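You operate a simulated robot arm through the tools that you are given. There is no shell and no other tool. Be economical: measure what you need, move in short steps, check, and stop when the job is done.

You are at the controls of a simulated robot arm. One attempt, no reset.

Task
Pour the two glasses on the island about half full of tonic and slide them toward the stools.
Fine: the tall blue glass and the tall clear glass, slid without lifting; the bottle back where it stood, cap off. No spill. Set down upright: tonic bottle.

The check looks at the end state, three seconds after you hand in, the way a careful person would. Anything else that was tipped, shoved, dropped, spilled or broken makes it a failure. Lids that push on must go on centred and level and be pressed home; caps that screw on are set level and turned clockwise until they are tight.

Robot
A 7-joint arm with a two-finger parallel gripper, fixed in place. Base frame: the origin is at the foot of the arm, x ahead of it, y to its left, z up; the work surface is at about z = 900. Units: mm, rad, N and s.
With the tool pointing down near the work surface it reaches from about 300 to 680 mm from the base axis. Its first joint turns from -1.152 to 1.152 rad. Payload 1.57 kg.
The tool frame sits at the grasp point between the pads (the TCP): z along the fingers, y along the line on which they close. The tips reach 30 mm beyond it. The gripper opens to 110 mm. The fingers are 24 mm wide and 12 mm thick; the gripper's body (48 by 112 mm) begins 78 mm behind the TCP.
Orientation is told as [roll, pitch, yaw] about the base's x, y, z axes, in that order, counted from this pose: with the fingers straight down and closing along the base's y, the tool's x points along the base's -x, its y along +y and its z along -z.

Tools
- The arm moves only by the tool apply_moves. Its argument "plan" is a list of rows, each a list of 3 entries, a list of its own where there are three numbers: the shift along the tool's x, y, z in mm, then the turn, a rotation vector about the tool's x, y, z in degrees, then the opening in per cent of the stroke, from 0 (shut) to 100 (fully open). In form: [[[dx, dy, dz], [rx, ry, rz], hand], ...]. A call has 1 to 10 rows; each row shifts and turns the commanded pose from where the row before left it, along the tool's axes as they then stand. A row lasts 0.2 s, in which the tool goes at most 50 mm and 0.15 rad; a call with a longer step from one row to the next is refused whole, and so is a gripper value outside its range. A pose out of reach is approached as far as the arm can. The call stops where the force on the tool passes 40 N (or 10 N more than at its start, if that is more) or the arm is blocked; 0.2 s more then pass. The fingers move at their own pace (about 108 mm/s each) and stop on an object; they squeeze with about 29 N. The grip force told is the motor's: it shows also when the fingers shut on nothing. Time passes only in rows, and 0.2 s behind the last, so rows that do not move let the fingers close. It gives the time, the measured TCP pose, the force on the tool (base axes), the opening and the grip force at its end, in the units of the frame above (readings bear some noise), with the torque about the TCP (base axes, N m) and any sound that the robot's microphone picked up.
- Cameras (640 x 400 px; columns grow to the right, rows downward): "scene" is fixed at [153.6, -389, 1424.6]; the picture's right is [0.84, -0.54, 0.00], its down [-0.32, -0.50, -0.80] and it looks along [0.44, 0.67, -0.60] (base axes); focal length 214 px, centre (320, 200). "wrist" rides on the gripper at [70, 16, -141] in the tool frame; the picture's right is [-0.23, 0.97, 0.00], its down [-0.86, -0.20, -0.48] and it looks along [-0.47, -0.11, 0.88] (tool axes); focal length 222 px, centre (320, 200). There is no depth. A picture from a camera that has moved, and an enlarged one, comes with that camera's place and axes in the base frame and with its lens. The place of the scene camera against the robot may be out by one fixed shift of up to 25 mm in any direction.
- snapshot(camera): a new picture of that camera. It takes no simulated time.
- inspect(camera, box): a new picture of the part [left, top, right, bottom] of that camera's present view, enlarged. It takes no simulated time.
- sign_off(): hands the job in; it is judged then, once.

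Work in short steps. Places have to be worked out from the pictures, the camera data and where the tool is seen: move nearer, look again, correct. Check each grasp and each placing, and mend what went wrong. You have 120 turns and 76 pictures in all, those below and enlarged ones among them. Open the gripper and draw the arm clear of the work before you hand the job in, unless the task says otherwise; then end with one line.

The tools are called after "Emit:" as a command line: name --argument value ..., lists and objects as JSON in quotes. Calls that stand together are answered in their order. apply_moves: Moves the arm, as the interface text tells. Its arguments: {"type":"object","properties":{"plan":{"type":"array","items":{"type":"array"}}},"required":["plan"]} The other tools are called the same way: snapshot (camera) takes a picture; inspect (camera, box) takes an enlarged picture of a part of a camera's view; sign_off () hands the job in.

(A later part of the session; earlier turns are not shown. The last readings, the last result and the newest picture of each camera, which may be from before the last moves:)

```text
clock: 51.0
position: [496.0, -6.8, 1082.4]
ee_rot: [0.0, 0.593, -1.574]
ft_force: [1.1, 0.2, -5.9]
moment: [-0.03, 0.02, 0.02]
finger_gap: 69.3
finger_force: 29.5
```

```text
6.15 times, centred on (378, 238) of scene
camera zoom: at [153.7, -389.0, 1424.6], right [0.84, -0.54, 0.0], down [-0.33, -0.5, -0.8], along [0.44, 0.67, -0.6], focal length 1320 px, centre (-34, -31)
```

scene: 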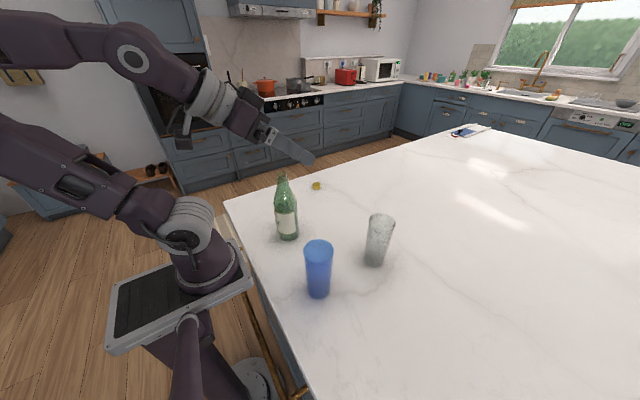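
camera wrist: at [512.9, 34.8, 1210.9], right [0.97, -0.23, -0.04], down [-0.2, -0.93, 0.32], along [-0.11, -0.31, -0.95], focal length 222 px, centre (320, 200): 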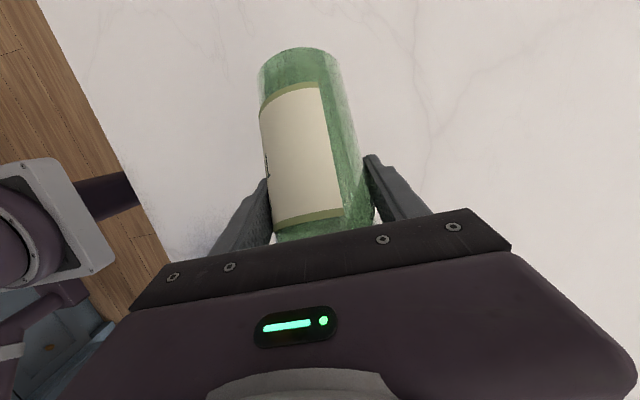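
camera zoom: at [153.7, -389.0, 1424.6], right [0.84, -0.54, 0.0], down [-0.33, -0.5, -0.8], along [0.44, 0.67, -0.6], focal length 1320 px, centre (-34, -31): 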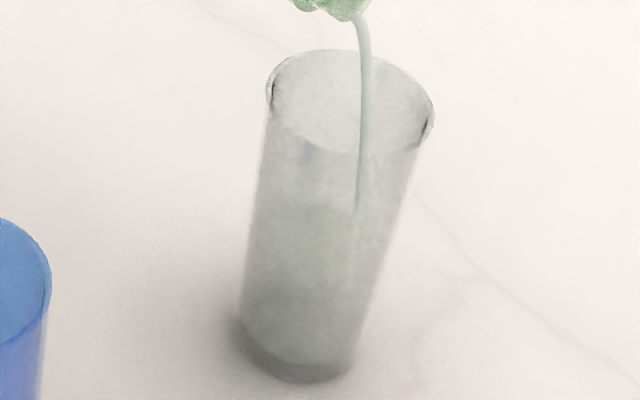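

The level looks to be approaching 45%. I tip back to 70° about the lip to stop the flow and assess.

Emit:
apply_moves --plan '[[[-10.4, 0, 11.8], [0, -7, 0], 0], [[-8.9, 0, 13], [0, -7, 0], 0], [[0, 0, 0], [0, 0, 0], 0], [[0, 0, 0], [0, 0, 0], 0]]'

Emit:
inspect --camera "scene" --box '[360, 205, 395, 270]'

Emit:
apply_moves --plan '[[[0, 0, 0], [0, 0, 0], 0]]'

Emit:
apply_moves --plan '[[[0, 0, 0], [0, 0, 0], 0]]'

Emit:
apply_moves --plan '[[[0, 0, 0], [0, 0, 0], 0]]'

```text
clock: 52.0
position: [495.1, -10.3, 1054.1]
ee_rot: [-0.001, 0.349, -1.572]
ft_force: [0.8, -0.6, -6.1]
moment: [-0.03, 0.02, -0.02]
finger_gap: 69.4
finger_force: 29.5
```

```text
6.15 times, centred on (378, 238) of scene
camera zoom: at [153.7, -389.0, 1424.6], right [0.84, -0.54, 0.0], down [-0.33, -0.5, -0.8], along [0.44, 0.67, -0.6], focal length 1320 px, centre (-34, -31)
```

zoom: 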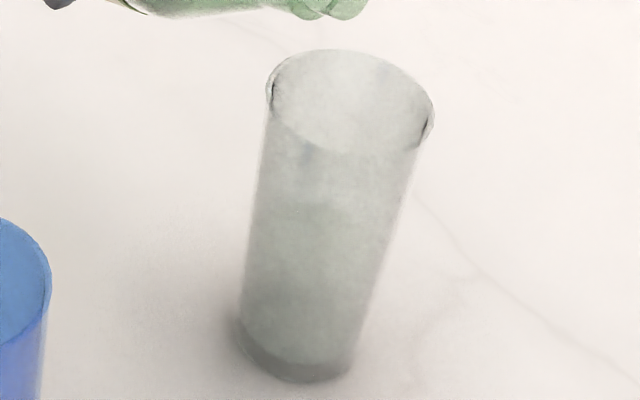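

```text
clock: 52.4
position: [496.0, -10.6, 1053.3]
ee_rot: [0.001, 0.348, -1.572]
ft_force: [0.4, 0.1, -6.5]
moment: [0.0, 0.01, -0.02]
finger_gap: 69.4
finger_force: 29.1
```

```text
clock: 52.8
position: [495.1, -10.4, 1053.5]
ee_rot: [-0.001, 0.349, -1.572]
ft_force: [0.2, -0.1, -7.1]
moment: [-0.05, 0.03, 0.01]
finger_gap: 69.2
finger_force: 28.8
```

```text
clock: 53.2
position: [495.5, -11.0, 1053.7]
ee_rot: [0.001, 0.349, -1.571]
ft_force: [-0.2, -0.3, -6.3]
moment: [-0.03, -0.02, 0.0]
finger_gap: 69.4
finger_force: 29.1
```

Scale says about 130 ml poured (7.8 → 6.5 N). I right the bottle and use the wrist camera from the side to judge the level.

Emit:
apply_moves --plan '[[[-7.2, 0, 8.7], [0, -5, 0], 0], [[-7.2, 0, 8.7], [0, -5, 0], 0], [[0, 0, 0], [0, 0, 0], 0], [[5.2, 0, -29.5], [0, 0, 0], 0], [[5.2, 0, -29.5], [0, 0, 0], 0], [[5.2, 0, -29.5], [0, -7.5, 0], 0], [[20, 0, -20], [0, -7.5, 0], 0], [[20, 0, 0], [0, -7.5, 0], 0], [[20, 0, 0], [0, -7.5, 0], 0], [[0, 0, 0], [0, 0, 0], 0]]'

Emit:
apply_moves --plan '[[[0, -20, 0], [0, -7.5, 0], 0], [[0, -20, 0], [0, -7.5, 0], 0], [[0, -20, 0], [0, -7.5, 0], 0], [[0, -20, 0], [0, -7.5, 0], 0], [[0, -20, 0], [0, 0, 0], 0], [[0, -10, 0], [0, 0, 0], 0], [[0, 0, 0], [0, 0, 0], 0]]'

```text
clock: 55.4
position: [496.5, 39.0, 1136.3]
ee_rot: [0.001, -0.351, -1.572]
ft_force: [0.3, 0.0, -6.1]
moment: [-0.01, 0.02, 0.04]
finger_gap: 69.2
finger_force: 29.1
```

```text
clock: 57.0
position: [385.4, 39.8, 1136.9]
ee_rot: [0.0, -0.872, -1.572]
ft_force: [0.6, 0.4, -7.9]
moment: [-0.01, 0.01, -0.01]
finger_gap: 69.2
finger_force: 28.6
```

Upright. I lower to bring the wrist camera near glass height and look at the clear glass from the side.

Emit:
apply_moves --plan '[[[17.9, 0, 15], [0, 0, 0], 0], [[17.9, 0, 15], [0, 0, 0], 0], [[17.9, 0, 15], [0, 0, 0], 0], [[17.9, 0, 15], [0, 0, 0], 0], [[17.9, 0, 15], [0, 0, 0], 0], [[0, 0, 0], [0, 0, 0], 0]]'

Emit:
snapshot --camera "wrist"

```text
clock: 58.4
position: [384.2, 40.7, 1020.9]
ee_rot: [-0.003, -0.872, -1.573]
ft_force: [0.1, -0.8, -7.4]
moment: [0.0, -0.01, 0.0]
finger_gap: 69.4
finger_force: 29.4
```

```text
39 pictures are left
camera wrist: at [401.4, 192.6, 1058.6], right [0.97, -0.15, 0.17], down [-0.2, -0.18, 0.96], along [-0.11, -0.97, -0.21], focal length 222 px, centre (320, 200)
```

wrist: 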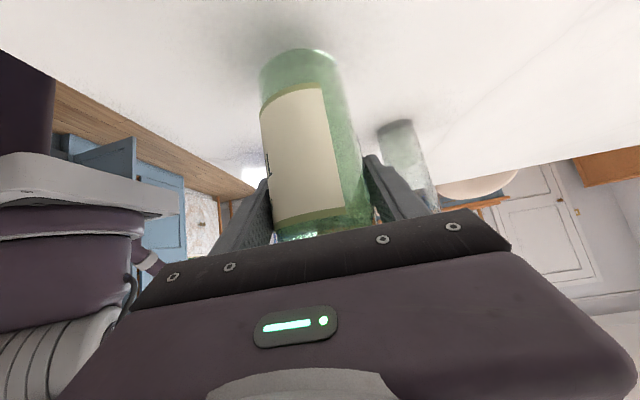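

Emit:
inspect --camera "wrist" --box '[365, 105, 465, 225]'

```text
3.33 times, centred on (415, 165) of wrist
camera zoom: at [401.4, 192.6, 1058.6], right [0.97, -0.15, 0.17], down [-0.2, -0.18, 0.96], along [-0.11, -0.97, -0.21], focal length 740 px, centre (3, 317)
```

zoom: 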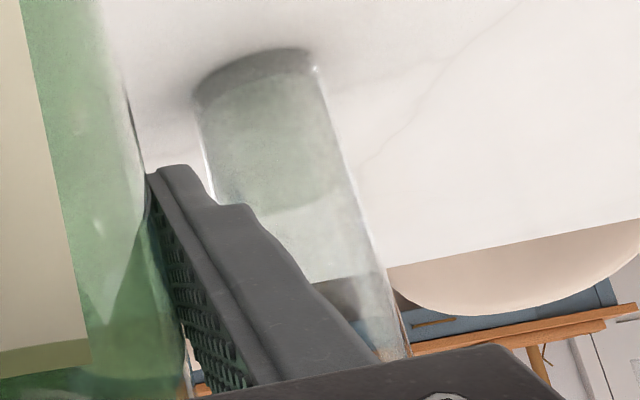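

The side view shows it clearly: liquid stands at z≈957, interior floor ≈912, rim ≈1048, so about a third. It needs about 20 mm (≈45 ml) more, so I return to the clear glass.

Emit:
apply_moves --plan '[[[-22.2, 0, -18.6], [0, 0, 0], 0], [[-22.2, 0, -18.6], [0, 0, 0], 0], [[-22.2, 0, -18.6], [0, 0, 0], 0], [[-22.2, 0, -18.6], [0, 0, 0], 0], [[-3.9, 22.3, 4.6], [0, 0, 0], 0], [[-3.9, 22.3, 4.6], [0, 0, 0], 0], [[-3.9, 22.3, 4.6], [0, 0, 0], 0], [[-3.9, 22.3, 4.6], [0, 0, 0], 0], [[-3.9, 22.3, 4.6], [0, 0, 0], 0], [[0, 0, 0], [0, 0, 0], 0]]'

Emit:
apply_moves --plan '[[[0, 0, 0], [0, 7.5, 0], 0], [[0, 0, 0], [0, 7.5, 0], 0], [[0, 0, 0], [0, 7.5, 0], 0], [[0, 0, 0], [0, 7.5, 0], 0], [[0, 0, 0], [0, 7.5, 0], 0], [[0, 0, 0], [0, 7.5, 0], 0], [[0, 0, 0], [0, 7.5, 0], 0], [[0, 0, 0], [0, 7.5, 0], 0], [[0, 0, 0], [0, 0, 0], 0]]'

```text
clock: 60.6
position: [497.1, 8.7, 1136.2]
ee_rot: [0.0, -0.873, -1.572]
ft_force: [0.1, -1.1, -7.0]
moment: [0.0, 0.0, -0.01]
finger_gap: 69.1
finger_force: 29.0
```

```text
clock: 62.6
position: [497.3, 8.6, 1136.2]
ee_rot: [0.001, 0.177, -1.572]
ft_force: [0.1, 0.3, -6.3]
moment: [-0.02, 0.0, 0.01]
finger_gap: 69.3
finger_force: 28.9
```

Lowering to the pour point and tipping to 75° about the lip.

Emit:
apply_moves --plan '[[[-9, -0.3, 20], [0, 0, 0], 0], [[-9, -0.3, 20], [0, 0, 0], 0], [[-9, -0.3, 20], [0, 0, 0], 0], [[-9, 0, 20], [0, 0, 0], 0], [[-9, 0, 20], [0, 0, 0], 0], [[6, 0, -9.6], [0, 5, 0], 0], [[6, 0, -9.6], [0, 5, 0], 0], [[5.9, 0, -9.5], [0, 5, 0], 0], [[0, 0, 0], [0, 0, 0], 0]]'

Emit:
inspect --camera "scene" --box '[340, 170, 410, 270]'

```text
clock: 64.6
position: [496.1, -7.5, 1062.4]
ee_rot: [0.001, 0.437, -1.572]
ft_force: [0.4, 0.4, -6.7]
moment: [-0.05, 0.02, 0.0]
finger_gap: 69.0
finger_force: 28.8
```

```text
4.00 times, centred on (375, 220) of scene
camera zoom: at [153.7, -389.0, 1424.6], right [0.84, -0.54, 0.0], down [-0.33, -0.5, -0.8], along [0.44, 0.67, -0.6], focal length 858 px, centre (100, 120)
```

zoom: 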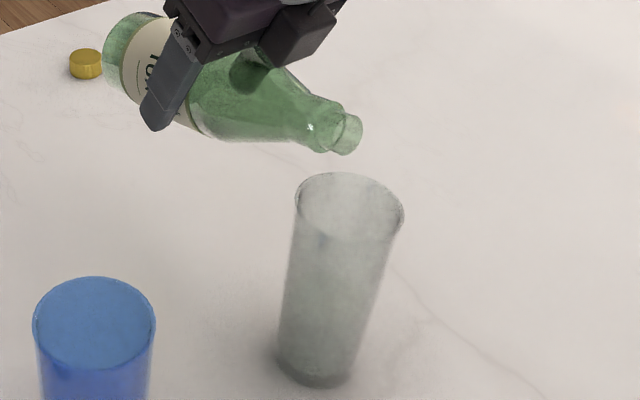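

Now to 84°, holding about 1.2 s, then back to 70° in the same call.

Emit:
apply_moves --plan '[[[6, 0, -9.7], [0, 5, 0], 0], [[4.8, 0, -7.6], [0, 4, 0], 0], [[0, 0, 0], [0, 0, 0], 0], [[0, 0, 0], [0, 0, 0], 0], [[0, 0, 0], [0, 0, 0], 0], [[0, 0, 0], [0, 0, 0], 0], [[0, 0, 0], [0, 0, 0], 0], [[-10.4, 0, 11.8], [0, -7, 0], 0], [[-8.9, 0, 13], [0, -7, 0], 0], [[0, 0, 0], [0, 0, 0], 0]]'

Emit:
inspect --camera "scene" --box '[340, 170, 410, 270]'

Emit:
apply_moves --plan '[[[0, 0, 0], [0, 0, 0], 0]]'

Emit:
apply_moves --plan '[[[0, 0, 0], [0, 0, 0], 0]]'

Emit:
apply_moves --plan '[[[0, 0, 0], [0, 0, 0], 0]]'

```text
clock: 66.8
position: [496.5, -10.0, 1051.6]
ee_rot: [0.0, 0.349, -1.576]
ft_force: [-1.1, -0.1, -6.4]
moment: [-0.08, 0.01, -0.01]
finger_gap: 69.1
finger_force: 28.4
```

```text
4.00 times, centred on (375, 220) of scene
camera zoom: at [153.7, -389.0, 1424.6], right [0.84, -0.54, 0.0], down [-0.33, -0.5, -0.8], along [0.44, 0.67, -0.6], focal length 858 px, centre (100, 120)
```

zoom: 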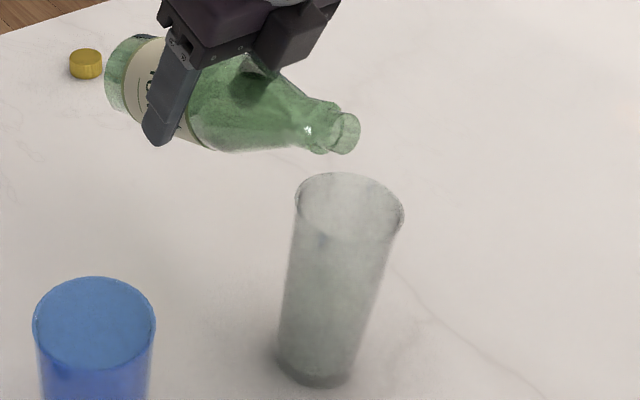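

```text
clock: 67.2
position: [495.8, -8.9, 1052.3]
ee_rot: [0.0, 0.347, -1.573]
ft_force: [0.1, 0.6, -6.9]
moment: [0.05, -0.01, 0.01]
finger_gap: 69.2
finger_force: 28.8
```

```text
clock: 67.6
position: [495.2, -9.5, 1051.0]
ee_rot: [0.0, 0.35, -1.574]
ft_force: [0.0, 0.2, -7.2]
moment: [-0.07, 0.0, 0.01]
finger_gap: 69.2
finger_force: 29.3
```

```text
clock: 68.0
position: [495.5, -9.0, 1051.8]
ee_rot: [0.0, 0.349, -1.571]
ft_force: [-0.1, 1.0, -6.0]
moment: [0.0, 0.0, -0.02]
finger_gap: 69.3
finger_force: 29.1
```

The weight change is lost in the noise; I check the glass closely.

Emit:
inspect --camera "scene" --box '[360, 205, 395, 270]'

```text
6.15 times, centred on (378, 238) of scene
camera zoom: at [153.7, -389.0, 1424.6], right [0.84, -0.54, 0.0], down [-0.33, -0.5, -0.8], along [0.44, 0.67, -0.6], focal length 1320 px, centre (-34, -31)
```

zoom: 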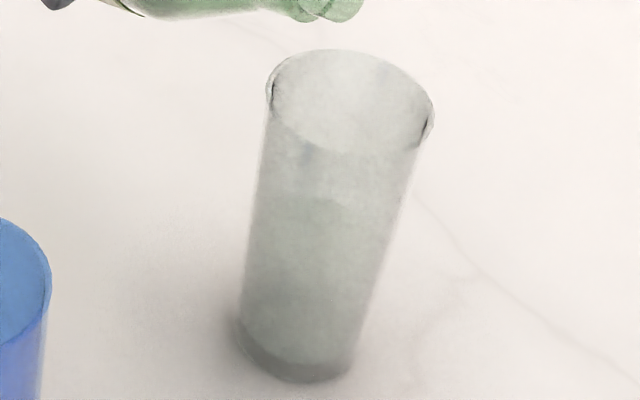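

The level has risen to about 40%. One more short pour at 86° for about 1.2 s.

Emit:
apply_moves --plan '[[[5.9, 0, -9.5], [0, 5, 0], 0], [[6, 0, -9.7], [0, 5, 0], 0], [[7, 0, -11.6], [0, 6, 0], 0], [[0, 0, 0], [0, 0, 0], 0], [[0, 0, 0], [0, 0, 0], 0], [[0, 0, 0], [0, 0, 0], 0], [[0, 0, 0], [0, 0, 0], 0], [[-12.2, 0, 13.4], [0, -8, 0], 0], [[-10.2, 0, 15], [0, -8, 0], 0], [[0, 0, 0], [0, 0, 0], 0]]'

Emit:
inspect --camera "scene" --box '[360, 205, 395, 270]'

```text
clock: 70.2
position: [498.2, -9.6, 1049.6]
ee_rot: [0.0, 0.349, -1.575]
ft_force: [-0.4, 0.4, -6.6]
moment: [-0.03, 0.01, 0.01]
finger_gap: 68.9
finger_force: 29.2
```

```text
6.15 times, centred on (378, 238) of scene
camera zoom: at [153.7, -389.0, 1424.6], right [0.84, -0.54, 0.0], down [-0.33, -0.5, -0.8], along [0.44, 0.67, -0.6], focal length 1320 px, centre (-34, -31)
```

zoom: 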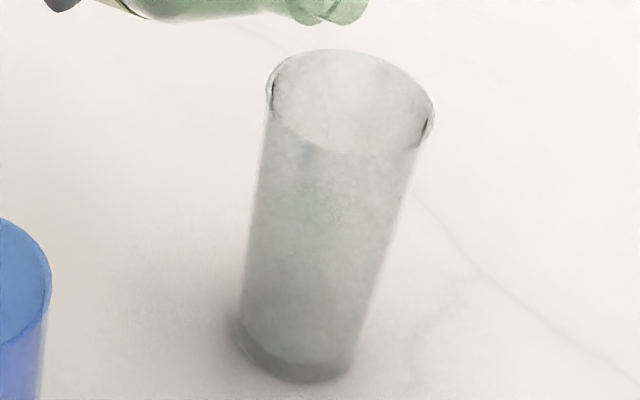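

The level rose to about 47%. Righting the bottle and verifying from the side.

Emit:
apply_moves --plan '[[[-7.2, 0, 8.7], [0, -5, 0], 0], [[-7.2, 0, 8.7], [0, -5, 0], 0], [[0, 0, 0], [0, 0, 0], 0], [[5.2, 0, -29.5], [0, 0, 0], 0], [[5.2, 0, -29.5], [0, 0, 0], 0], [[5.2, 0, -29.5], [0, -7.5, 0], 0], [[20, 0, -20], [0, -7.5, 0], 0], [[20, 0, 0], [0, -7.5, 0], 0], [[20, 0, 0], [0, -7.5, 0], 0], [[0, 0, 0], [0, 0, 0], 0]]'

Emit:
apply_moves --plan '[[[0, -20, 0], [0, -7.5, 0], 0], [[0, -20, 0], [0, -7.5, 0], 0], [[0, -20, 0], [0, -7.5, 0], 0], [[0, -20, 0], [0, -7.5, 0], 0], [[20, -20, 17], [0, 0, 0], 0], [[20, -13, 17], [0, 0, 0], 0], [[20, 0, 17], [0, 0, 0], 0], [[20, 0, 17], [0, 0, 0], 0], [[10, 0, 8], [0, 0, 0], 0], [[0, 0, 0], [0, 0, 0], 0]]'

Emit:
inspect --camera "wrist" --box '[365, 105, 465, 225]'

```text
clock: 72.4
position: [497.5, 38.6, 1131.8]
ee_rot: [0.0, -0.349, -1.572]
ft_force: [-0.9, 0.3, -6.4]
moment: [-0.03, 0.01, -0.01]
finger_gap: 69.2
finger_force: 28.8
```

```text
clock: 74.6
position: [381.4, 40.9, 1019.0]
ee_rot: [0.001, -0.872, -1.572]
ft_force: [0.0, -0.9, -6.5]
moment: [0.01, 0.01, 0.01]
finger_gap: 69.3
finger_force: 28.9
```

```text
3.33 times, centred on (415, 165) of wrist
camera zoom: at [399.0, 193.1, 1056.7], right [0.97, -0.15, 0.17], down [-0.2, -0.18, 0.96], along [-0.11, -0.97, -0.21], focal length 740 px, centre (3, 317)
```

zoom: 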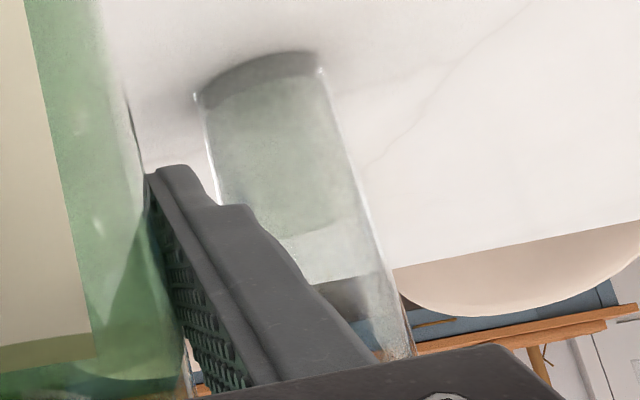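

Side view: about 45% of the interior, so about half full. Now to the blue glass, at about (318,-136), with the same procedure.

Emit:
apply_moves --plan '[[[-22.6, 0, -19], [0, 0, 0], 0], [[-22.6, 0, -19], [0, 0, 0], 0], [[-22.6, 0, -19], [0, 0, 0], 0], [[-22.6, 0, -19], [0, 0, 0], 0], [[-5, -15.8, 5.9], [0, 0, 0], 0], [[-5, -15.8, 5.9], [0, 0, 0], 0], [[-5, -15.8, 5.9], [0, 0, 0], 0], [[-5, -15.8, 5.9], [0, 0, 0], 0], [[0, 0, 0], [0, 0, 0], 0]]'

Emit:
apply_moves --plan '[[[0, 0, 0], [0, 7.5, 0], 0], [[0, 0, 0], [0, 7.5, 0], 0], [[0, 0, 0], [0, 7.5, 0], 0], [[0, 0, 0], [0, 7.5, 0], 0], [[0, 0, 0], [0, 7.5, 0], 0], [[0, 0, 0], [0, 7.5, 0], 0], [[0, 0, 0], [0, 7.5, 0], 0], [[0, 0, 0], [0, 7.5, 0], 0], [[0, 0, 0], [0, 0, 0], 0]]'

Emit:
inspect --camera "scene" --box '[240, 140, 400, 300]'

```text
clock: 76.6
position: [317.9, 8.1, 1135.8]
ee_rot: [0.001, -0.873, -1.572]
ft_force: [-0.3, -0.3, -7.0]
moment: [0.04, -0.02, 0.0]
finger_gap: 69.0
finger_force: 28.7
```

```text
clock: 78.6
position: [319.9, 8.2, 1134.8]
ee_rot: [0.0, 0.177, -1.572]
ft_force: [-0.2, 0.0, -5.4]
moment: [-0.02, 0.04, 0.01]
finger_gap: 68.9
finger_force: 29.3
```

```text
2.50 times, centred on (320, 220) of scene
camera zoom: at [153.7, -389.0, 1424.6], right [0.84, -0.54, 0.0], down [-0.33, -0.5, -0.8], along [0.44, 0.67, -0.6], focal length 536 px, centre (320, 150)
```

zoom: 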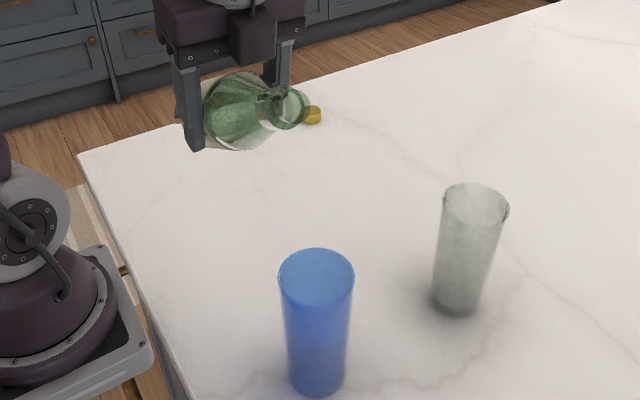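

Rim centre (317,-133). I lower and tip to 75° about a lip point over the glass.

Emit:
apply_moves --plan '[[[-7.1, -0.4, 19.7], [0, 0, 0], 0], [[-7.1, -0.4, 19.7], [0, 0, 0], 0], [[-7.1, -0.4, 19.7], [0, 0, 0], 0], [[-7.1, -0.4, 19.7], [0, 0, 0], 0], [[-7.1, -0.4, 19.7], [0, 0, 0], 0], [[6, 0, -9.6], [0, 5, 0], 0], [[6, 0, -9.6], [0, 5, 0], 0], [[5.9, 0, -9.5], [0, 5, 0], 0], [[0, 0, 0], [0, 0, 0], 0]]'

Emit:
inspect --camera "scene" --box '[270, 190, 370, 300]'

```text
clock: 80.6
position: [318.1, 0.9, 1065.3]
ee_rot: [0.0, 0.44, -1.574]
ft_force: [0.0, 0.6, -6.0]
moment: [-0.02, -0.02, 0.02]
finger_gap: 68.7
finger_force: 29.0
```

```text
3.64 times, centred on (320, 245) of scene
camera zoom: at [153.7, -389.0, 1424.6], right [0.84, -0.54, 0.0], down [-0.33, -0.5, -0.8], along [0.44, 0.67, -0.6], focal length 780 px, centre (320, 36)
```

zoom: 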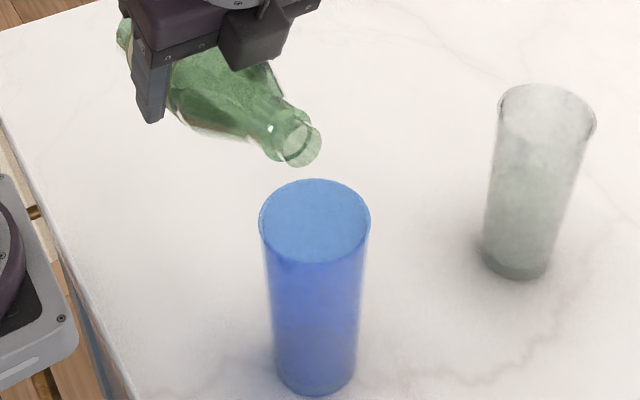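

In the picture, the mouth sits about 9 mm to -x of the rim centre. I shift +9 mm in x and tip to 80°, then recheck.

Emit:
apply_moves --plan '[[[0, 9, 0], [0, 0, 0], 0], [[6, 0, -9.7], [0, 5, 0], 0], [[0, 0, 0], [0, 0, 0], 0]]'

Emit:
inspect --camera "scene" --box '[270, 190, 370, 300]'

```text
clock: 81.4
position: [326.3, 2.2, 1076.9]
ee_rot: [-0.001, 0.525, -1.573]
ft_force: [-0.3, 0.0, -6.0]
moment: [-0.07, -0.01, -0.01]
finger_gap: 68.9
finger_force: 29.0
```

```text
3.64 times, centred on (320, 245) of scene
camera zoom: at [153.7, -389.0, 1424.6], right [0.84, -0.54, 0.0], down [-0.33, -0.5, -0.8], along [0.44, 0.67, -0.6], focal length 780 px, centre (320, 36)
```

zoom: 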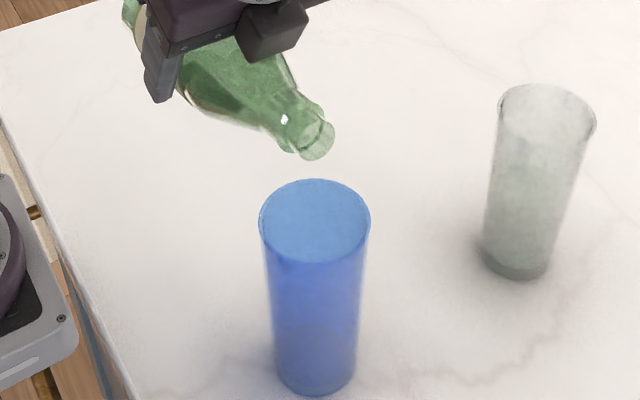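

Lip is now over the centre. Tipping to 85° to start the flow, then a quick look.

Emit:
apply_moves --plan '[[[3, 0, -4.8], [0, 2.5, 0], 0], [[3, 0, -4.8], [0, 2.5, 0], 0], [[0, 0, 0], [0, 0, 0], 0]]'

Emit:
inspect --camera "scene" --box '[270, 190, 370, 300]'

```text
clock: 82.2
position: [326.5, 2.9, 1088.9]
ee_rot: [-0.001, 0.611, -1.575]
ft_force: [0.2, -0.1, -5.6]
moment: [-0.05, 0.01, 0.0]
finger_gap: 68.9
finger_force: 29.3
```

```text
3.64 times, centred on (320, 245) of scene
camera zoom: at [153.7, -389.0, 1424.6], right [0.84, -0.54, 0.0], down [-0.33, -0.5, -0.8], along [0.44, 0.67, -0.6], focal length 780 px, centre (320, 36)
```

zoom: 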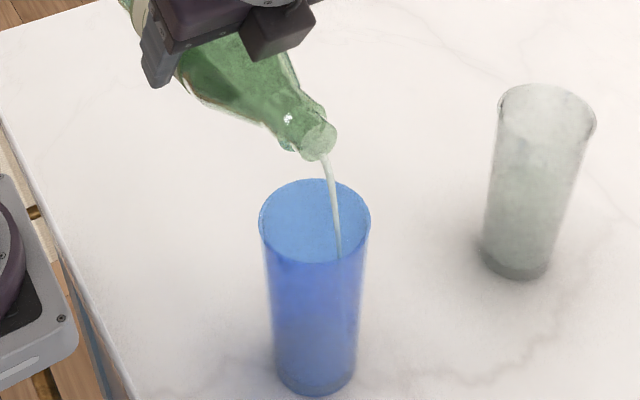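

The stream is inside the glass; I shift 5 mm to +y for margin and run 1.2 s.

Emit:
apply_moves --plan '[[[4.1, -2, 2.9], [0, 0, 0], 0], [[0, 0, 0], [0, 0, 0], 0], [[0, 0, 0], [0, 0, 0], 0], [[0, 0, 0], [0, 0, 0], 0], [[0, 0, 0], [0, 0, 0], 0]]'

Emit:
inspect --camera "scene" --box '[270, 190, 370, 300]'

```text
clock: 83.4
position: [324.6, 5.8, 1087.6]
ee_rot: [0.0, 0.61, -1.572]
ft_force: [0.0, -0.2, -5.5]
moment: [-0.06, -0.03, -0.01]
finger_gap: 68.8
finger_force: 29.0
```

```text
3.64 times, centred on (320, 245) of scene
camera zoom: at [153.7, -389.0, 1424.6], right [0.84, -0.54, 0.0], down [-0.33, -0.5, -0.8], along [0.44, 0.67, -0.6], focal length 780 px, centre (320, 36)
```

zoom: 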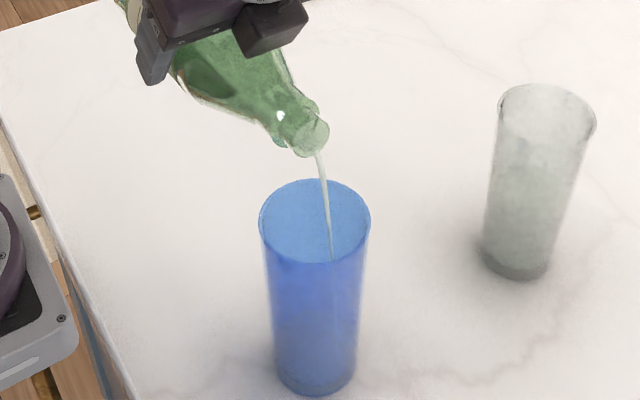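

Good. Tip to 87° and run about 1.6 s.

Emit:
apply_moves --plan '[[[2.5, 0, -3.7], [0, 2, 0], 0], [[0, 0, 0], [0, 0, 0], 0], [[0, 0, 0], [0, 0, 0], 0], [[0, 0, 0], [0, 0, 0], 0], [[0, 0, 0], [0, 0, 0], 0], [[0, 0, 0], [0, 0, 0], 0], [[0, 0, 0], [0, 0, 0], 0]]'

Emit:
inspect --camera "scene" --box '[295, 235, 345, 300]'

```text
clock: 85.0
position: [324.0, 7.3, 1092.8]
ee_rot: [0.0, 0.647, -1.574]
ft_force: [0.1, 0.1, -6.0]
moment: [-0.03, -0.02, 0.02]
finger_gap: 69.0
finger_force: 29.4
```

```text
6.15 times, centred on (320, 268) of scene
camera zoom: at [153.7, -389.0, 1424.6], right [0.84, -0.54, 0.0], down [-0.33, -0.5, -0.8], along [0.44, 0.67, -0.6], focal length 1320 px, centre (320, -215)
```

zoom: 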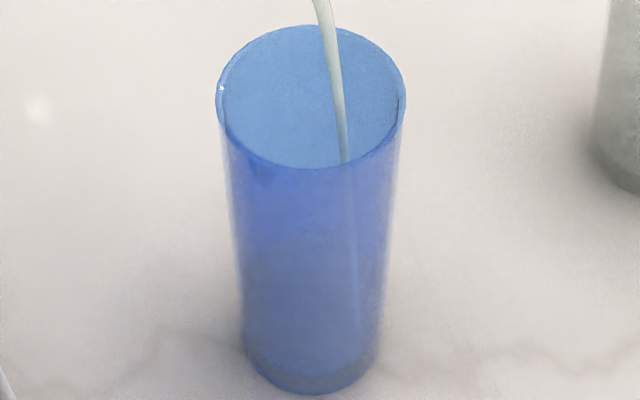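

No surface edge shows in the opening yet; by my geometry, at half full its far edge appears around row 152 of this view. Continuing at 88° for 1.4 s.

Emit:
apply_moves --plan '[[[1.3, 0, -1.8], [0, 1, 0], 0], [[0, 0, 0], [0, 0, 0], 0], [[0, 0, 0], [0, 0, 0], 0], [[0, 0, 0], [0, 0, 0], 0], [[0, 0, 0], [0, 0, 0], 0], [[0, 0, 0], [0, 0, 0], 0]]'

Emit:
inspect --camera "scene" --box '[295, 235, 345, 300]'

```text
clock: 86.4
position: [324.1, 6.3, 1094.4]
ee_rot: [0.0, 0.663, -1.574]
ft_force: [-0.3, -0.6, -5.3]
moment: [-0.07, 0.01, 0.01]
finger_gap: 68.8
finger_force: 28.6
```

```text
6.15 times, centred on (320, 268) of scene
camera zoom: at [153.7, -389.0, 1424.6], right [0.84, -0.54, 0.0], down [-0.33, -0.5, -0.8], along [0.44, 0.67, -0.6], focal length 1320 px, centre (320, -215)
```

zoom: 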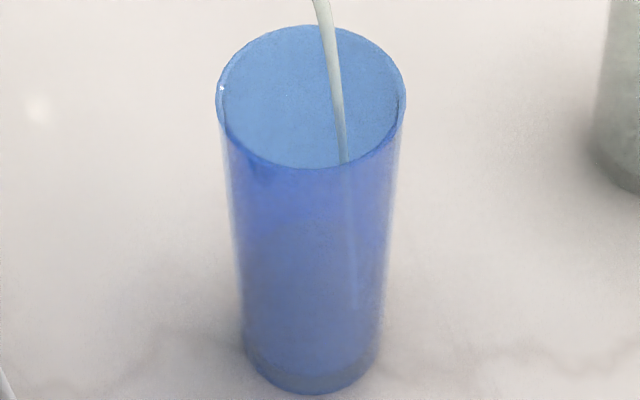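

The faint surface edge climbed to level z≈928; it needs about 44 mm more. Tip to 90° and run 2 s.

Emit:
apply_moves --plan '[[[2.5, 0, -3.8], [0, 2, 0], 0], [[0, 0, 0], [0, 0, 0], 0], [[0, 0, 0], [0, 0, 0], 0], [[0, 0, 0], [0, 0, 0], 0], [[0, 0, 0], [0, 0, 0], 0], [[0, 0, 0], [0, 0, 0], 0], [[0, 0, 0], [0, 0, 0], 0], [[0, 0, 0], [0, 0, 0], 0]]'

Emit:
inspect --camera "scene" --box '[295, 235, 345, 300]'

```text
clock: 88.2
position: [325.0, 6.8, 1098.5]
ee_rot: [0.001, 0.697, -1.573]
ft_force: [0.6, 0.3, -4.9]
moment: [-0.03, -0.04, -0.01]
finger_gap: 68.8
finger_force: 28.9
```

```text
6.15 times, centred on (320, 268) of scene
camera zoom: at [153.7, -389.0, 1424.6], right [0.84, -0.54, 0.0], down [-0.33, -0.5, -0.8], along [0.44, 0.67, -0.6], focal length 1320 px, centre (320, -215)
```

zoom: 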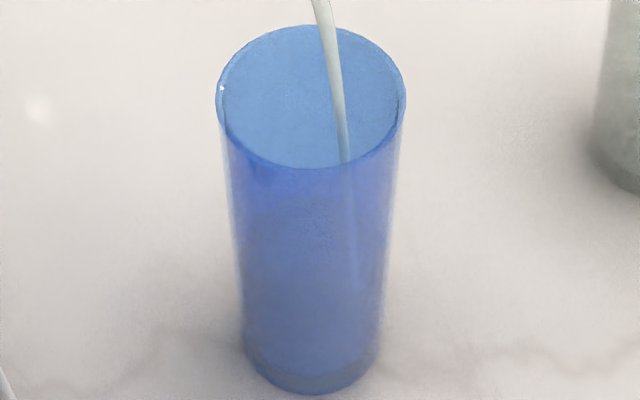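

Level ≈945 now. Tip to 92° and run another 1.8 s.

Emit:
apply_moves --plan '[[[2.5, 0, -3.8], [0, 2, 0], 0], [[0, 0, 0], [0, 0, 0], 0], [[0, 0, 0], [0, 0, 0], 0], [[0, 0, 0], [0, 0, 0], 0], [[0, 0, 0], [0, 0, 0], 0], [[0, 0, 0], [0, 0, 0], 0], [[0, 0, 0], [0, 0, 0], 0]]'

Emit:
inspect --camera "scene" --box '[295, 235, 345, 300]'

```text
clock: 89.8
position: [325.1, 5.6, 1103.2]
ee_rot: [-0.001, 0.731, -1.574]
ft_force: [0.5, 0.1, -5.7]
moment: [-0.03, 0.01, -0.01]
finger_gap: 68.5
finger_force: 28.8
```

```text
6.15 times, centred on (320, 268) of scene
camera zoom: at [153.7, -389.0, 1424.6], right [0.84, -0.54, 0.0], down [-0.33, -0.5, -0.8], along [0.44, 0.67, -0.6], focal length 1320 px, centre (320, -215)
```

zoom: 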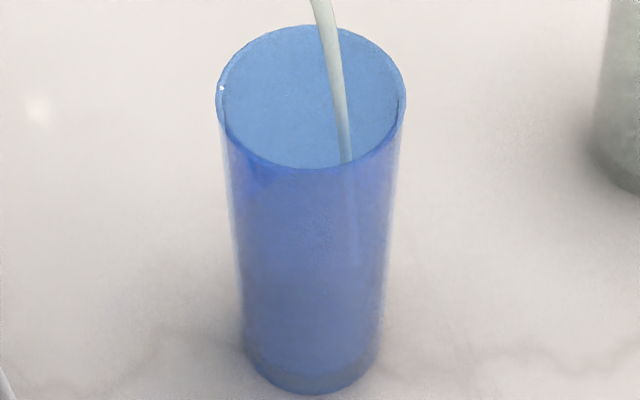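

Level ≈953. About 0.8 s more, then tip back to 70° about the lip.

Emit:
apply_moves --plan '[[[0, 0, 0], [0, 0, 0], 0], [[0, 0, 0], [0, 0, 0], 0], [[0, 0, 0], [0, 0, 0], 0], [[0, 0, 0], [0, 0, 0], 0], [[-10.1, 0, 13.1], [0, -7.3, 0], 0], [[-10.3, 0, 13.1], [0, -7.3, 0], 0], [[-10.1, 0, 13], [0, -7.4, 0], 0], [[0, 0, 0], [0, 0, 0], 0]]'

Emit:
inspect --camera "scene" --box '[295, 235, 345, 300]'

```text
clock: 91.6
position: [324.9, 3.2, 1053.5]
ee_rot: [-0.001, 0.351, -1.573]
ft_force: [0.1, 0.0, -4.8]
moment: [-0.03, -0.02, 0.01]
finger_gap: 68.8
finger_force: 28.6
```

```text
6.15 times, centred on (320, 268) of scene
camera zoom: at [153.7, -389.0, 1424.6], right [0.84, -0.54, 0.0], down [-0.33, -0.5, -0.8], along [0.44, 0.67, -0.6], focal length 1320 px, centre (320, -215)
```

zoom: 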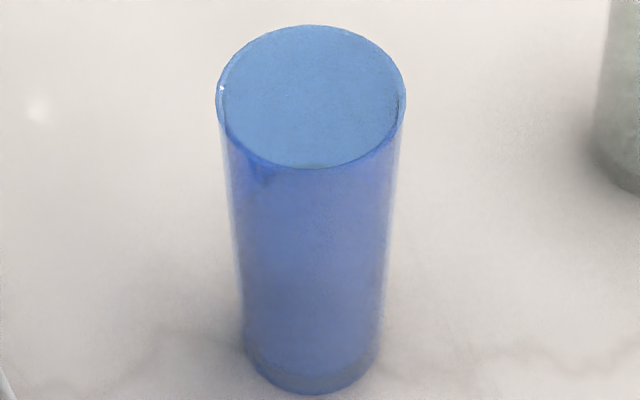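

The surface sliver just appears in the opening (level ≈965). I add one brief splash to reach about half.

Emit:
apply_moves --plan '[[[8.3, 0, -14.2], [0, 7.3, 0], 0], [[8.6, 0, -14.3], [0, 7.4, 0], 0], [[8.4, 0, -14.3], [0, 7.3, 0], 0], [[0, 0, 0], [0, 0, 0], 0], [[0, 0, 0], [0, 0, 0], 0], [[-10.1, 0, 13.1], [0, -7.3, 0], 0], [[-10.3, 0, 13.1], [0, -7.3, 0], 0], [[-10.1, 0, 13], [0, -7.4, 0], 0], [[0, 0, 0], [0, 0, 0], 0], [[0, 0, 0], [0, 0, 0], 0]]'

Emit:
inspect --camera "scene" --box '[270, 190, 370, 300]'

```text
clock: 93.8
position: [323.9, 5.0, 1054.4]
ee_rot: [-0.002, 0.348, -1.572]
ft_force: [-0.6, 0.0, -3.9]
moment: [-0.05, -0.02, -0.01]
finger_gap: 68.9
finger_force: 28.7
```

```text
3.64 times, centred on (320, 245) of scene
camera zoom: at [153.7, -389.0, 1424.6], right [0.84, -0.54, 0.0], down [-0.33, -0.5, -0.8], along [0.44, 0.67, -0.6], focal length 780 px, centre (320, 36)
```

zoom: 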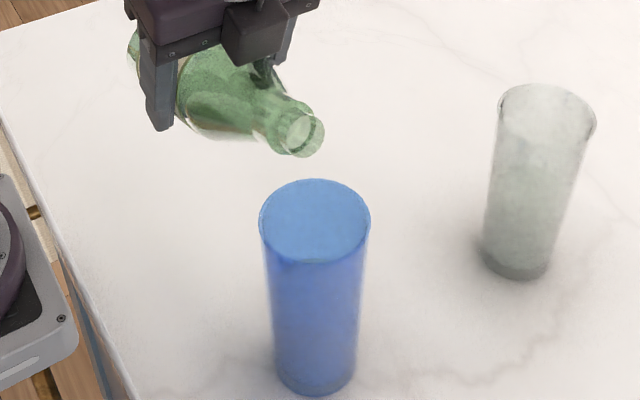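

Righting the bottle and checking the blue glass's level from the side.

Emit:
apply_moves --plan '[[[-7.2, 0, 8.7], [0, -5, 0], 0], [[-7.2, 0, 8.7], [0, -5, 0], 0], [[0, 0, 0], [0, 0, 0], 0], [[5.2, 0, -29.5], [0, 0, 0], 0], [[5.2, 0, -29.5], [0, 0, 0], 0], [[5.2, 0, -29.5], [0, -7.5, 0], 0], [[20, 0, -20], [0, -7.5, 0], 0], [[20, 0, 0], [0, -7.5, 0], 0], [[20, 0, 0], [0, -7.5, 0], 0], [[0, 0, 0], [0, 0, 0], 0]]'

Emit:
apply_moves --plan '[[[0, 25, 0], [0, -7.5, 0], 0], [[0, 25, 0], [0, -7.5, 0], 0], [[0, 25, 0], [0, -7.5, 0], 0], [[0, 25, 0], [0, -7.5, 0], 0], [[0, 20, 0], [0, 0, 0], 0], [[20, 0, 17], [0, 0, 0], 0], [[20, 0, 17], [0, 0, 0], 0], [[20, 0, 17], [0, 0, 0], 0], [[0, 0, 0], [0, 0, 0], 0]]'

Emit:
snapshot --camera "wrist"

```text
clock: 96.0
position: [323.8, 53.2, 1137.8]
ee_rot: [0.0, -0.349, -1.573]
ft_force: [-0.6, -0.7, -4.8]
moment: [-0.01, 0.01, -0.01]
finger_gap: 68.8
finger_force: 29.6
```

```text
clock: 98.0
position: [443.5, 53.7, 1057.7]
ee_rot: [-0.001, -0.873, -1.574]
ft_force: [-0.2, 0.3, -4.6]
moment: [0.0, 0.01, -0.01]
finger_gap: 68.8
finger_force: 29.1
```

```text
21 pictures are left
camera wrist: at [460.5, 205.9, 1095.2], right [0.97, -0.15, 0.17], down [-0.2, -0.18, 0.96], along [-0.11, -0.97, -0.21], focal length 222 px, centre (320, 200)
```

wrist: 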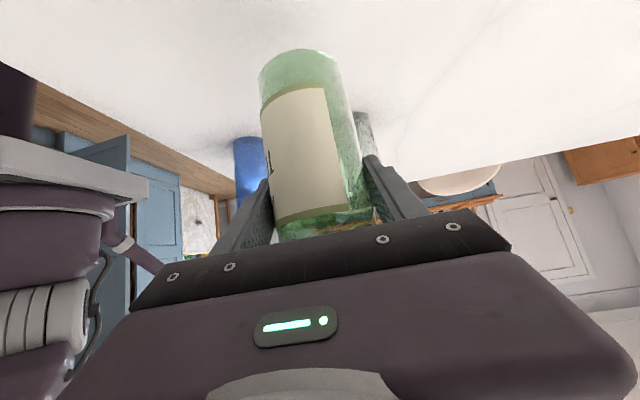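

Emit:
inspect --camera "wrist" --box '[215, 125, 285, 215]'

```text
4.44 times, centred on (250, 170) of wrist
camera zoom: at [460.5, 205.9, 1095.2], right [0.97, -0.15, 0.17], down [-0.2, -0.18, 0.96], along [-0.11, -0.97, -0.21], focal length 987 px, centre (631, 333)
```

zoom: 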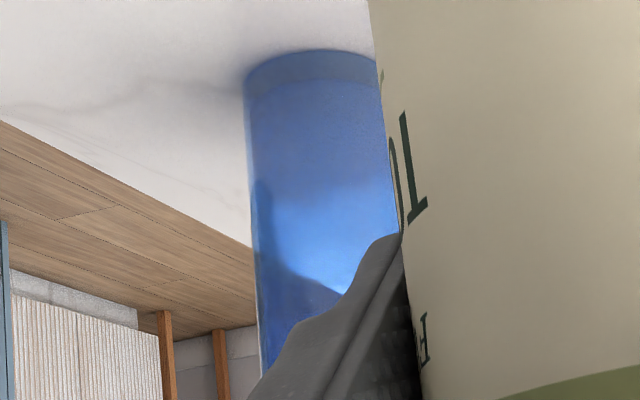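

Blue's level is unclear from here. I take several weight readings and shift to a less obstructed view.

Emit:
apply_moves --plan '[[[5, 20, 4.2], [0, 0, 0], 0], [[5, 20, 4.2], [0, 0, 0], 0], [[5, 20, 4.2], [0, 0, 0], 0], [[0, 0, 0], [0, 0, 0], 0]]'

Emit:
inspect --camera "wrist" --box '[170, 90, 270, 215]'

Emit:
apply_moves --plan '[[[0, 0, 0], [0, 0, 0], 0]]'

Emit:
apply_moves --plan '[[[0, 0, 0], [0, 0, 0], 0]]'

Emit:
apply_moves --plan '[[[0, 0, 0], [0, 0, 0], 0]]'

Emit:
apply_moves --plan '[[[0, 0, 0], [0, 0, 0], 0]]'

```text
clock: 99.0
position: [506.3, 52.9, 1036.9]
ee_rot: [-0.001, -0.872, -1.573]
ft_force: [-0.1, 0.0, -4.3]
moment: [-0.03, 0.03, 0.0]
finger_gap: 68.6
finger_force: 29.1
```

```text
3.20 times, centred on (220, 152) of wrist
camera zoom: at [522.0, 205.3, 1075.9], right [0.97, -0.15, 0.17], down [-0.2, -0.18, 0.96], along [-0.11, -0.97, -0.21], focal length 711 px, centre (640, 352)
```

zoom: 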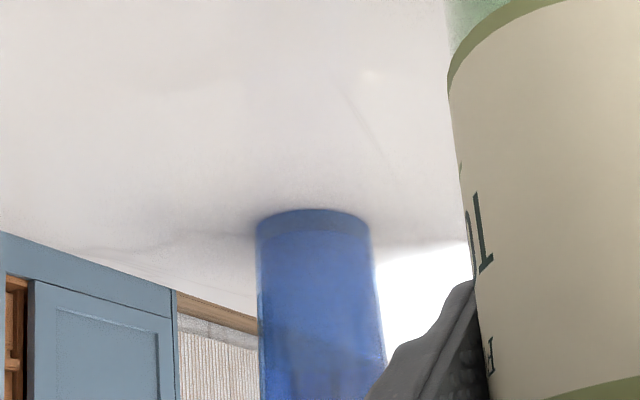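

```text
clock: 99.4
position: [505.1, 53.0, 1039.0]
ee_rot: [-0.001, -0.872, -1.572]
ft_force: [0.2, 0.9, -5.1]
moment: [-0.01, 0.01, -0.01]
finger_gap: 68.5
finger_force: 29.0
```

```text
clock: 99.8
position: [504.6, 53.1, 1039.2]
ee_rot: [-0.002, -0.873, -1.571]
ft_force: [0.5, 0.6, -4.6]
moment: [-0.01, -0.03, 0.01]
finger_gap: 68.8
finger_force: 29.3
```

```text
clock: 100.2
position: [505.0, 52.4, 1038.0]
ee_rot: [-0.003, -0.872, -1.572]
ft_force: [0.1, 0.0, -4.5]
moment: [0.0, 0.01, 0.01]
finger_gap: 68.8
finger_force: 29.4
```

```text
clock: 100.6
position: [506.2, 52.9, 1038.4]
ee_rot: [-0.003, -0.872, -1.572]
ft_force: [-0.9, 0.6, -4.2]
moment: [0.01, -0.01, -0.04]
finger_gap: 68.6
finger_force: 28.8
```

Weight now averages 4.6 N. I raise the hand to view the blue glass against the plain table.

Emit:
apply_moves --plan '[[[-21.4, -1.2, -9.3], [0, 0, 0], 0], [[-21.4, -1.2, -9.3], [0, 0, 0], 0], [[-21.4, -1.2, -9.3], [0, 0, 0], 0], [[-21.4, -1.2, -9.3], [0, 0, 0], 0], [[-21.4, -1.2, -9.3], [0, 0, 0], 0], [[0, 0, 0], [0, 0, 0], 0]]'

Emit:
inspect --camera "wrist" --box '[165, 75, 255, 195]'

```text
clock: 102.0
position: [500.1, 20.5, 1151.9]
ee_rot: [-0.003, -0.872, -1.572]
ft_force: [-0.6, 0.0, -4.3]
moment: [0.02, -0.01, -0.01]
finger_gap: 68.7
finger_force: 29.4
```

```text
3.33 times, centred on (210, 135) of wrist
camera zoom: at [516.8, 172.6, 1188.6], right [0.97, -0.15, 0.17], down [-0.2, -0.18, 0.96], along [-0.11, -0.97, -0.21], focal length 740 px, centre (687, 417)
```

zoom: 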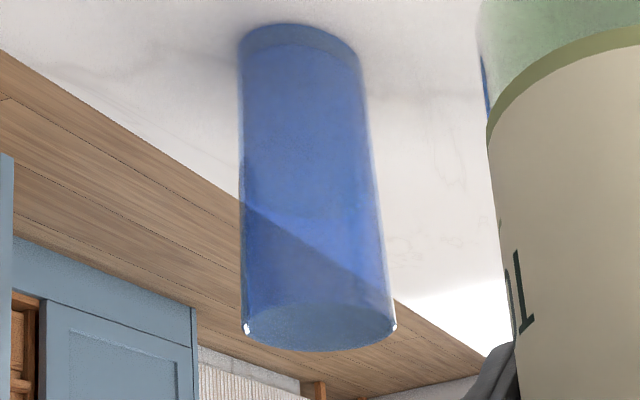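

Emit:
inspect --camera "wrist" --box '[193, 110, 228, 165]'

```text
7.27 times, centred on (210, 138) of wrist
camera zoom: at [516.8, 172.6, 1188.6], right [0.97, -0.15, 0.17], down [-0.2, -0.18, 0.96], along [-0.11, -0.97, -0.21], focal length 1615 px, centre (1116, 654)
```

zoom: 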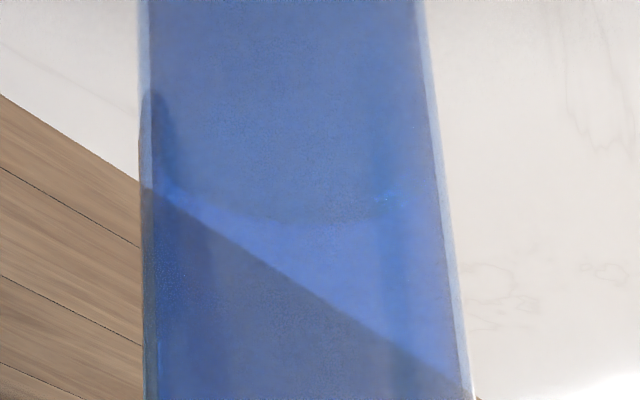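

The boundary is now clear: the surface is at z≈973, so blue is about 46% full, same as the clear glass. Carrying the bottle back to (339,79).

Emit:
apply_moves --plan '[[[5.4, -23, -6.4], [0, 0, 0], 0], [[5.4, -23, -6.4], [0, 0, 0], 0], [[5.4, -23, -6.4], [0, 0, 0], 0], [[5.4, -23, -6.4], [0, 0, 0], 0], [[5.4, -23, -6.4], [0, 0, 0], 0], [[5.4, -23, -6.4], [0, 0, 0], 0], [[5.4, -23, -6.4], [0, 0, 0], 0], [[0, 0, 0], [0, 0, 0], 0]]'

Emit:
apply_moves --plan '[[[20.7, 0, 17.4], [0, 0, 0], 0], [[20.7, 0, 17.4], [0, 0, 0], 0], [[20.7, 0, 17.4], [0, 0, 0], 0], [[20.7, 0, 17.4], [0, 0, 0], 0], [[20.7, 0, 17.4], [0, 0, 0], 0], [[0, 0, 0], [0, 0, 0], 0]]'

Emit:
inspect --camera "scene" --box '[220, 130, 420, 300]'

```text
clock: 103.8
position: [336.0, 77.1, 1152.7]
ee_rot: [-0.003, -0.873, -1.572]
ft_force: [-0.8, 1.1, -4.8]
moment: [0.0, -0.01, -0.01]
finger_gap: 68.8
finger_force: 28.9
```

```text
clock: 105.2
position: [337.0, 77.1, 1013.6]
ee_rot: [0.0, -0.872, -1.573]
ft_force: [0.4, 0.2, -5.0]
moment: [0.01, 0.02, 0.04]
finger_gap: 68.7
finger_force: 29.1
```

```text
2.35 times, centred on (320, 215) of scene
camera zoom: at [153.7, -389.0, 1424.6], right [0.84, -0.54, 0.0], down [-0.33, -0.5, -0.8], along [0.44, 0.67, -0.6], focal length 505 px, centre (320, 165)
```

zoom: 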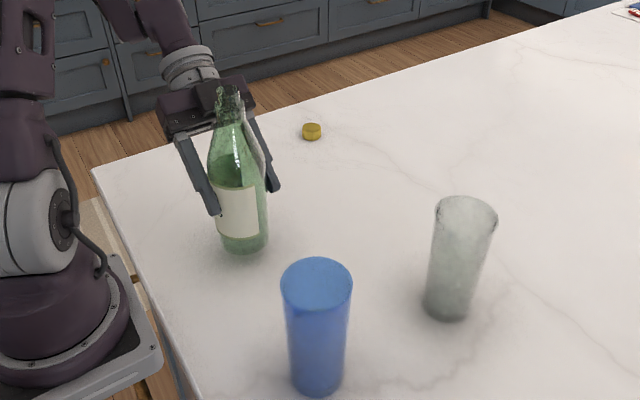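

Fine-lowering onto the table with small corrections.

Emit:
apply_moves --plan '[[[4.4, 2, 1.1], [0, 0, 0], 0], [[3.1, 0, 2.6], [0, 0, 0], 0], [[3.1, 0, 2.6], [0, 0, 0], 0], [[3.1, 0, 2.6], [0, 0, 0], 0], [[1.5, 0, 1.3], [0, 0, 0], 0], [[0, 0, 0], [0, 0, 0], 0]]'

```text
clock: 106.6
position: [340.9, 80.9, 996.7]
ee_rot: [0.0, -0.873, -1.573]
ft_force: [-0.6, -0.3, -3.9]
moment: [0.02, -0.01, -0.01]
finger_gap: 68.4
finger_force: 28.9
```

Emit:
apply_moves --plan '[[[0.8, -1, 0.6], [0, 0, 0], 0], [[0.8, 0, 0.6], [0, 0, 0], 0], [[0.8, 0, 0.6], [0, 0, 0], 0], [[0, 0, 0], [0, 0, 0], 0]]'

```text
clock: 107.6
position: [339.4, 79.6, 995.3]
ee_rot: [0.001, -0.874, -1.572]
ft_force: [-2.8, 5.0, 18.7]
moment: [-0.09, -0.07, 0.05]
finger_gap: 68.8
finger_force: 28.9
```

Contact with the table. I ease off about 1 mm and open slowly.

Emit:
apply_moves --plan '[[[-0.8, 0, -0.6], [0, 0, 0], 0], [[0, 0, 0], [0, 0, 0], 0]]'

Emit:
apply_moves --plan '[[[0, 0, 0], [0, 0, 0], 66], [[0, 0, 0], [0, 0, 0], 75], [[0, 0, 0], [0, 0, 0], 90], [[0, 0, 0], [0, 0, 0], 100], [[0, 0, 0], [0, 0, 0], 100]]'

Emit:
snapshot --camera "wrist"

```text
clock: 108.2
position: [339.1, 81.6, 994.8]
ee_rot: [-0.003, -0.87, -1.573]
ft_force: [0.0, 0.6, -5.9]
moment: [0.0, 0.02, 0.0]
finger_gap: 68.4
finger_force: 28.9
```

```text
clock: 109.4
position: [339.9, 80.3, 994.0]
ee_rot: [-0.001, -0.872, -1.573]
ft_force: [0.7, 0.0, -0.3]
moment: [-0.02, 0.01, -0.04]
finger_gap: 110.1
finger_force: 0.0
```

```text
15 pictures are left
camera wrist: at [355.6, 232.6, 1032.8], right [0.97, -0.15, 0.17], down [-0.2, -0.18, 0.96], along [-0.11, -0.97, -0.21], focal length 222 px, centre (320, 200)
```

wrist: 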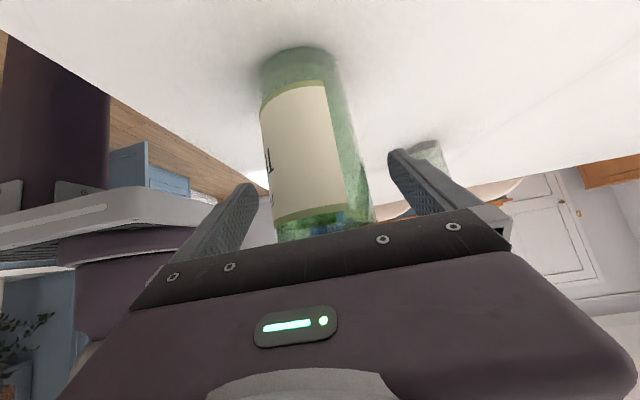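

The bottle stands upright in its original spot. Withdrawing straight up.

Emit:
apply_moves --plan '[[[-20, 0, -16.8], [0, 0, 0], 100], [[-20, 0, -16.8], [0, 0, 0], 100], [[-20, 0, -16.8], [0, 0, 0], 100], [[-20, 0, -16.8], [0, 0, 0], 100], [[-20, 0, -16.8], [0, 0, 0], 100], [[-20, 0, -16.8], [0, 0, 0], 100], [[-20, 0, -16.8], [0, 0, 0], 100], [[-20, 0, -16.8], [0, 0, 0], 100], [[-20, 0, -16.8], [0, 0, 0], 100], [[0, 0, 0], [0, 0, 0], 100]]'

Emit:
snapshot --camera "scene"

```text
clock: 111.6
position: [340.0, 79.7, 1231.1]
ee_rot: [-0.002, -0.872, -1.574]
ft_force: [0.6, 0.5, 0.8]
moment: [0.03, 0.02, -0.01]
finger_gap: 109.9
finger_force: 0.0
```

```text
14 pictures are left
```

scene: 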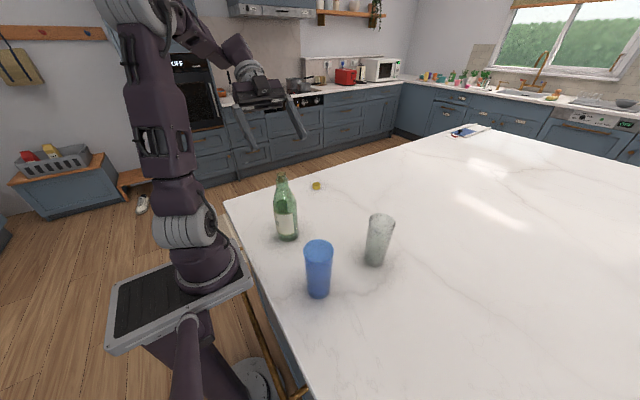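

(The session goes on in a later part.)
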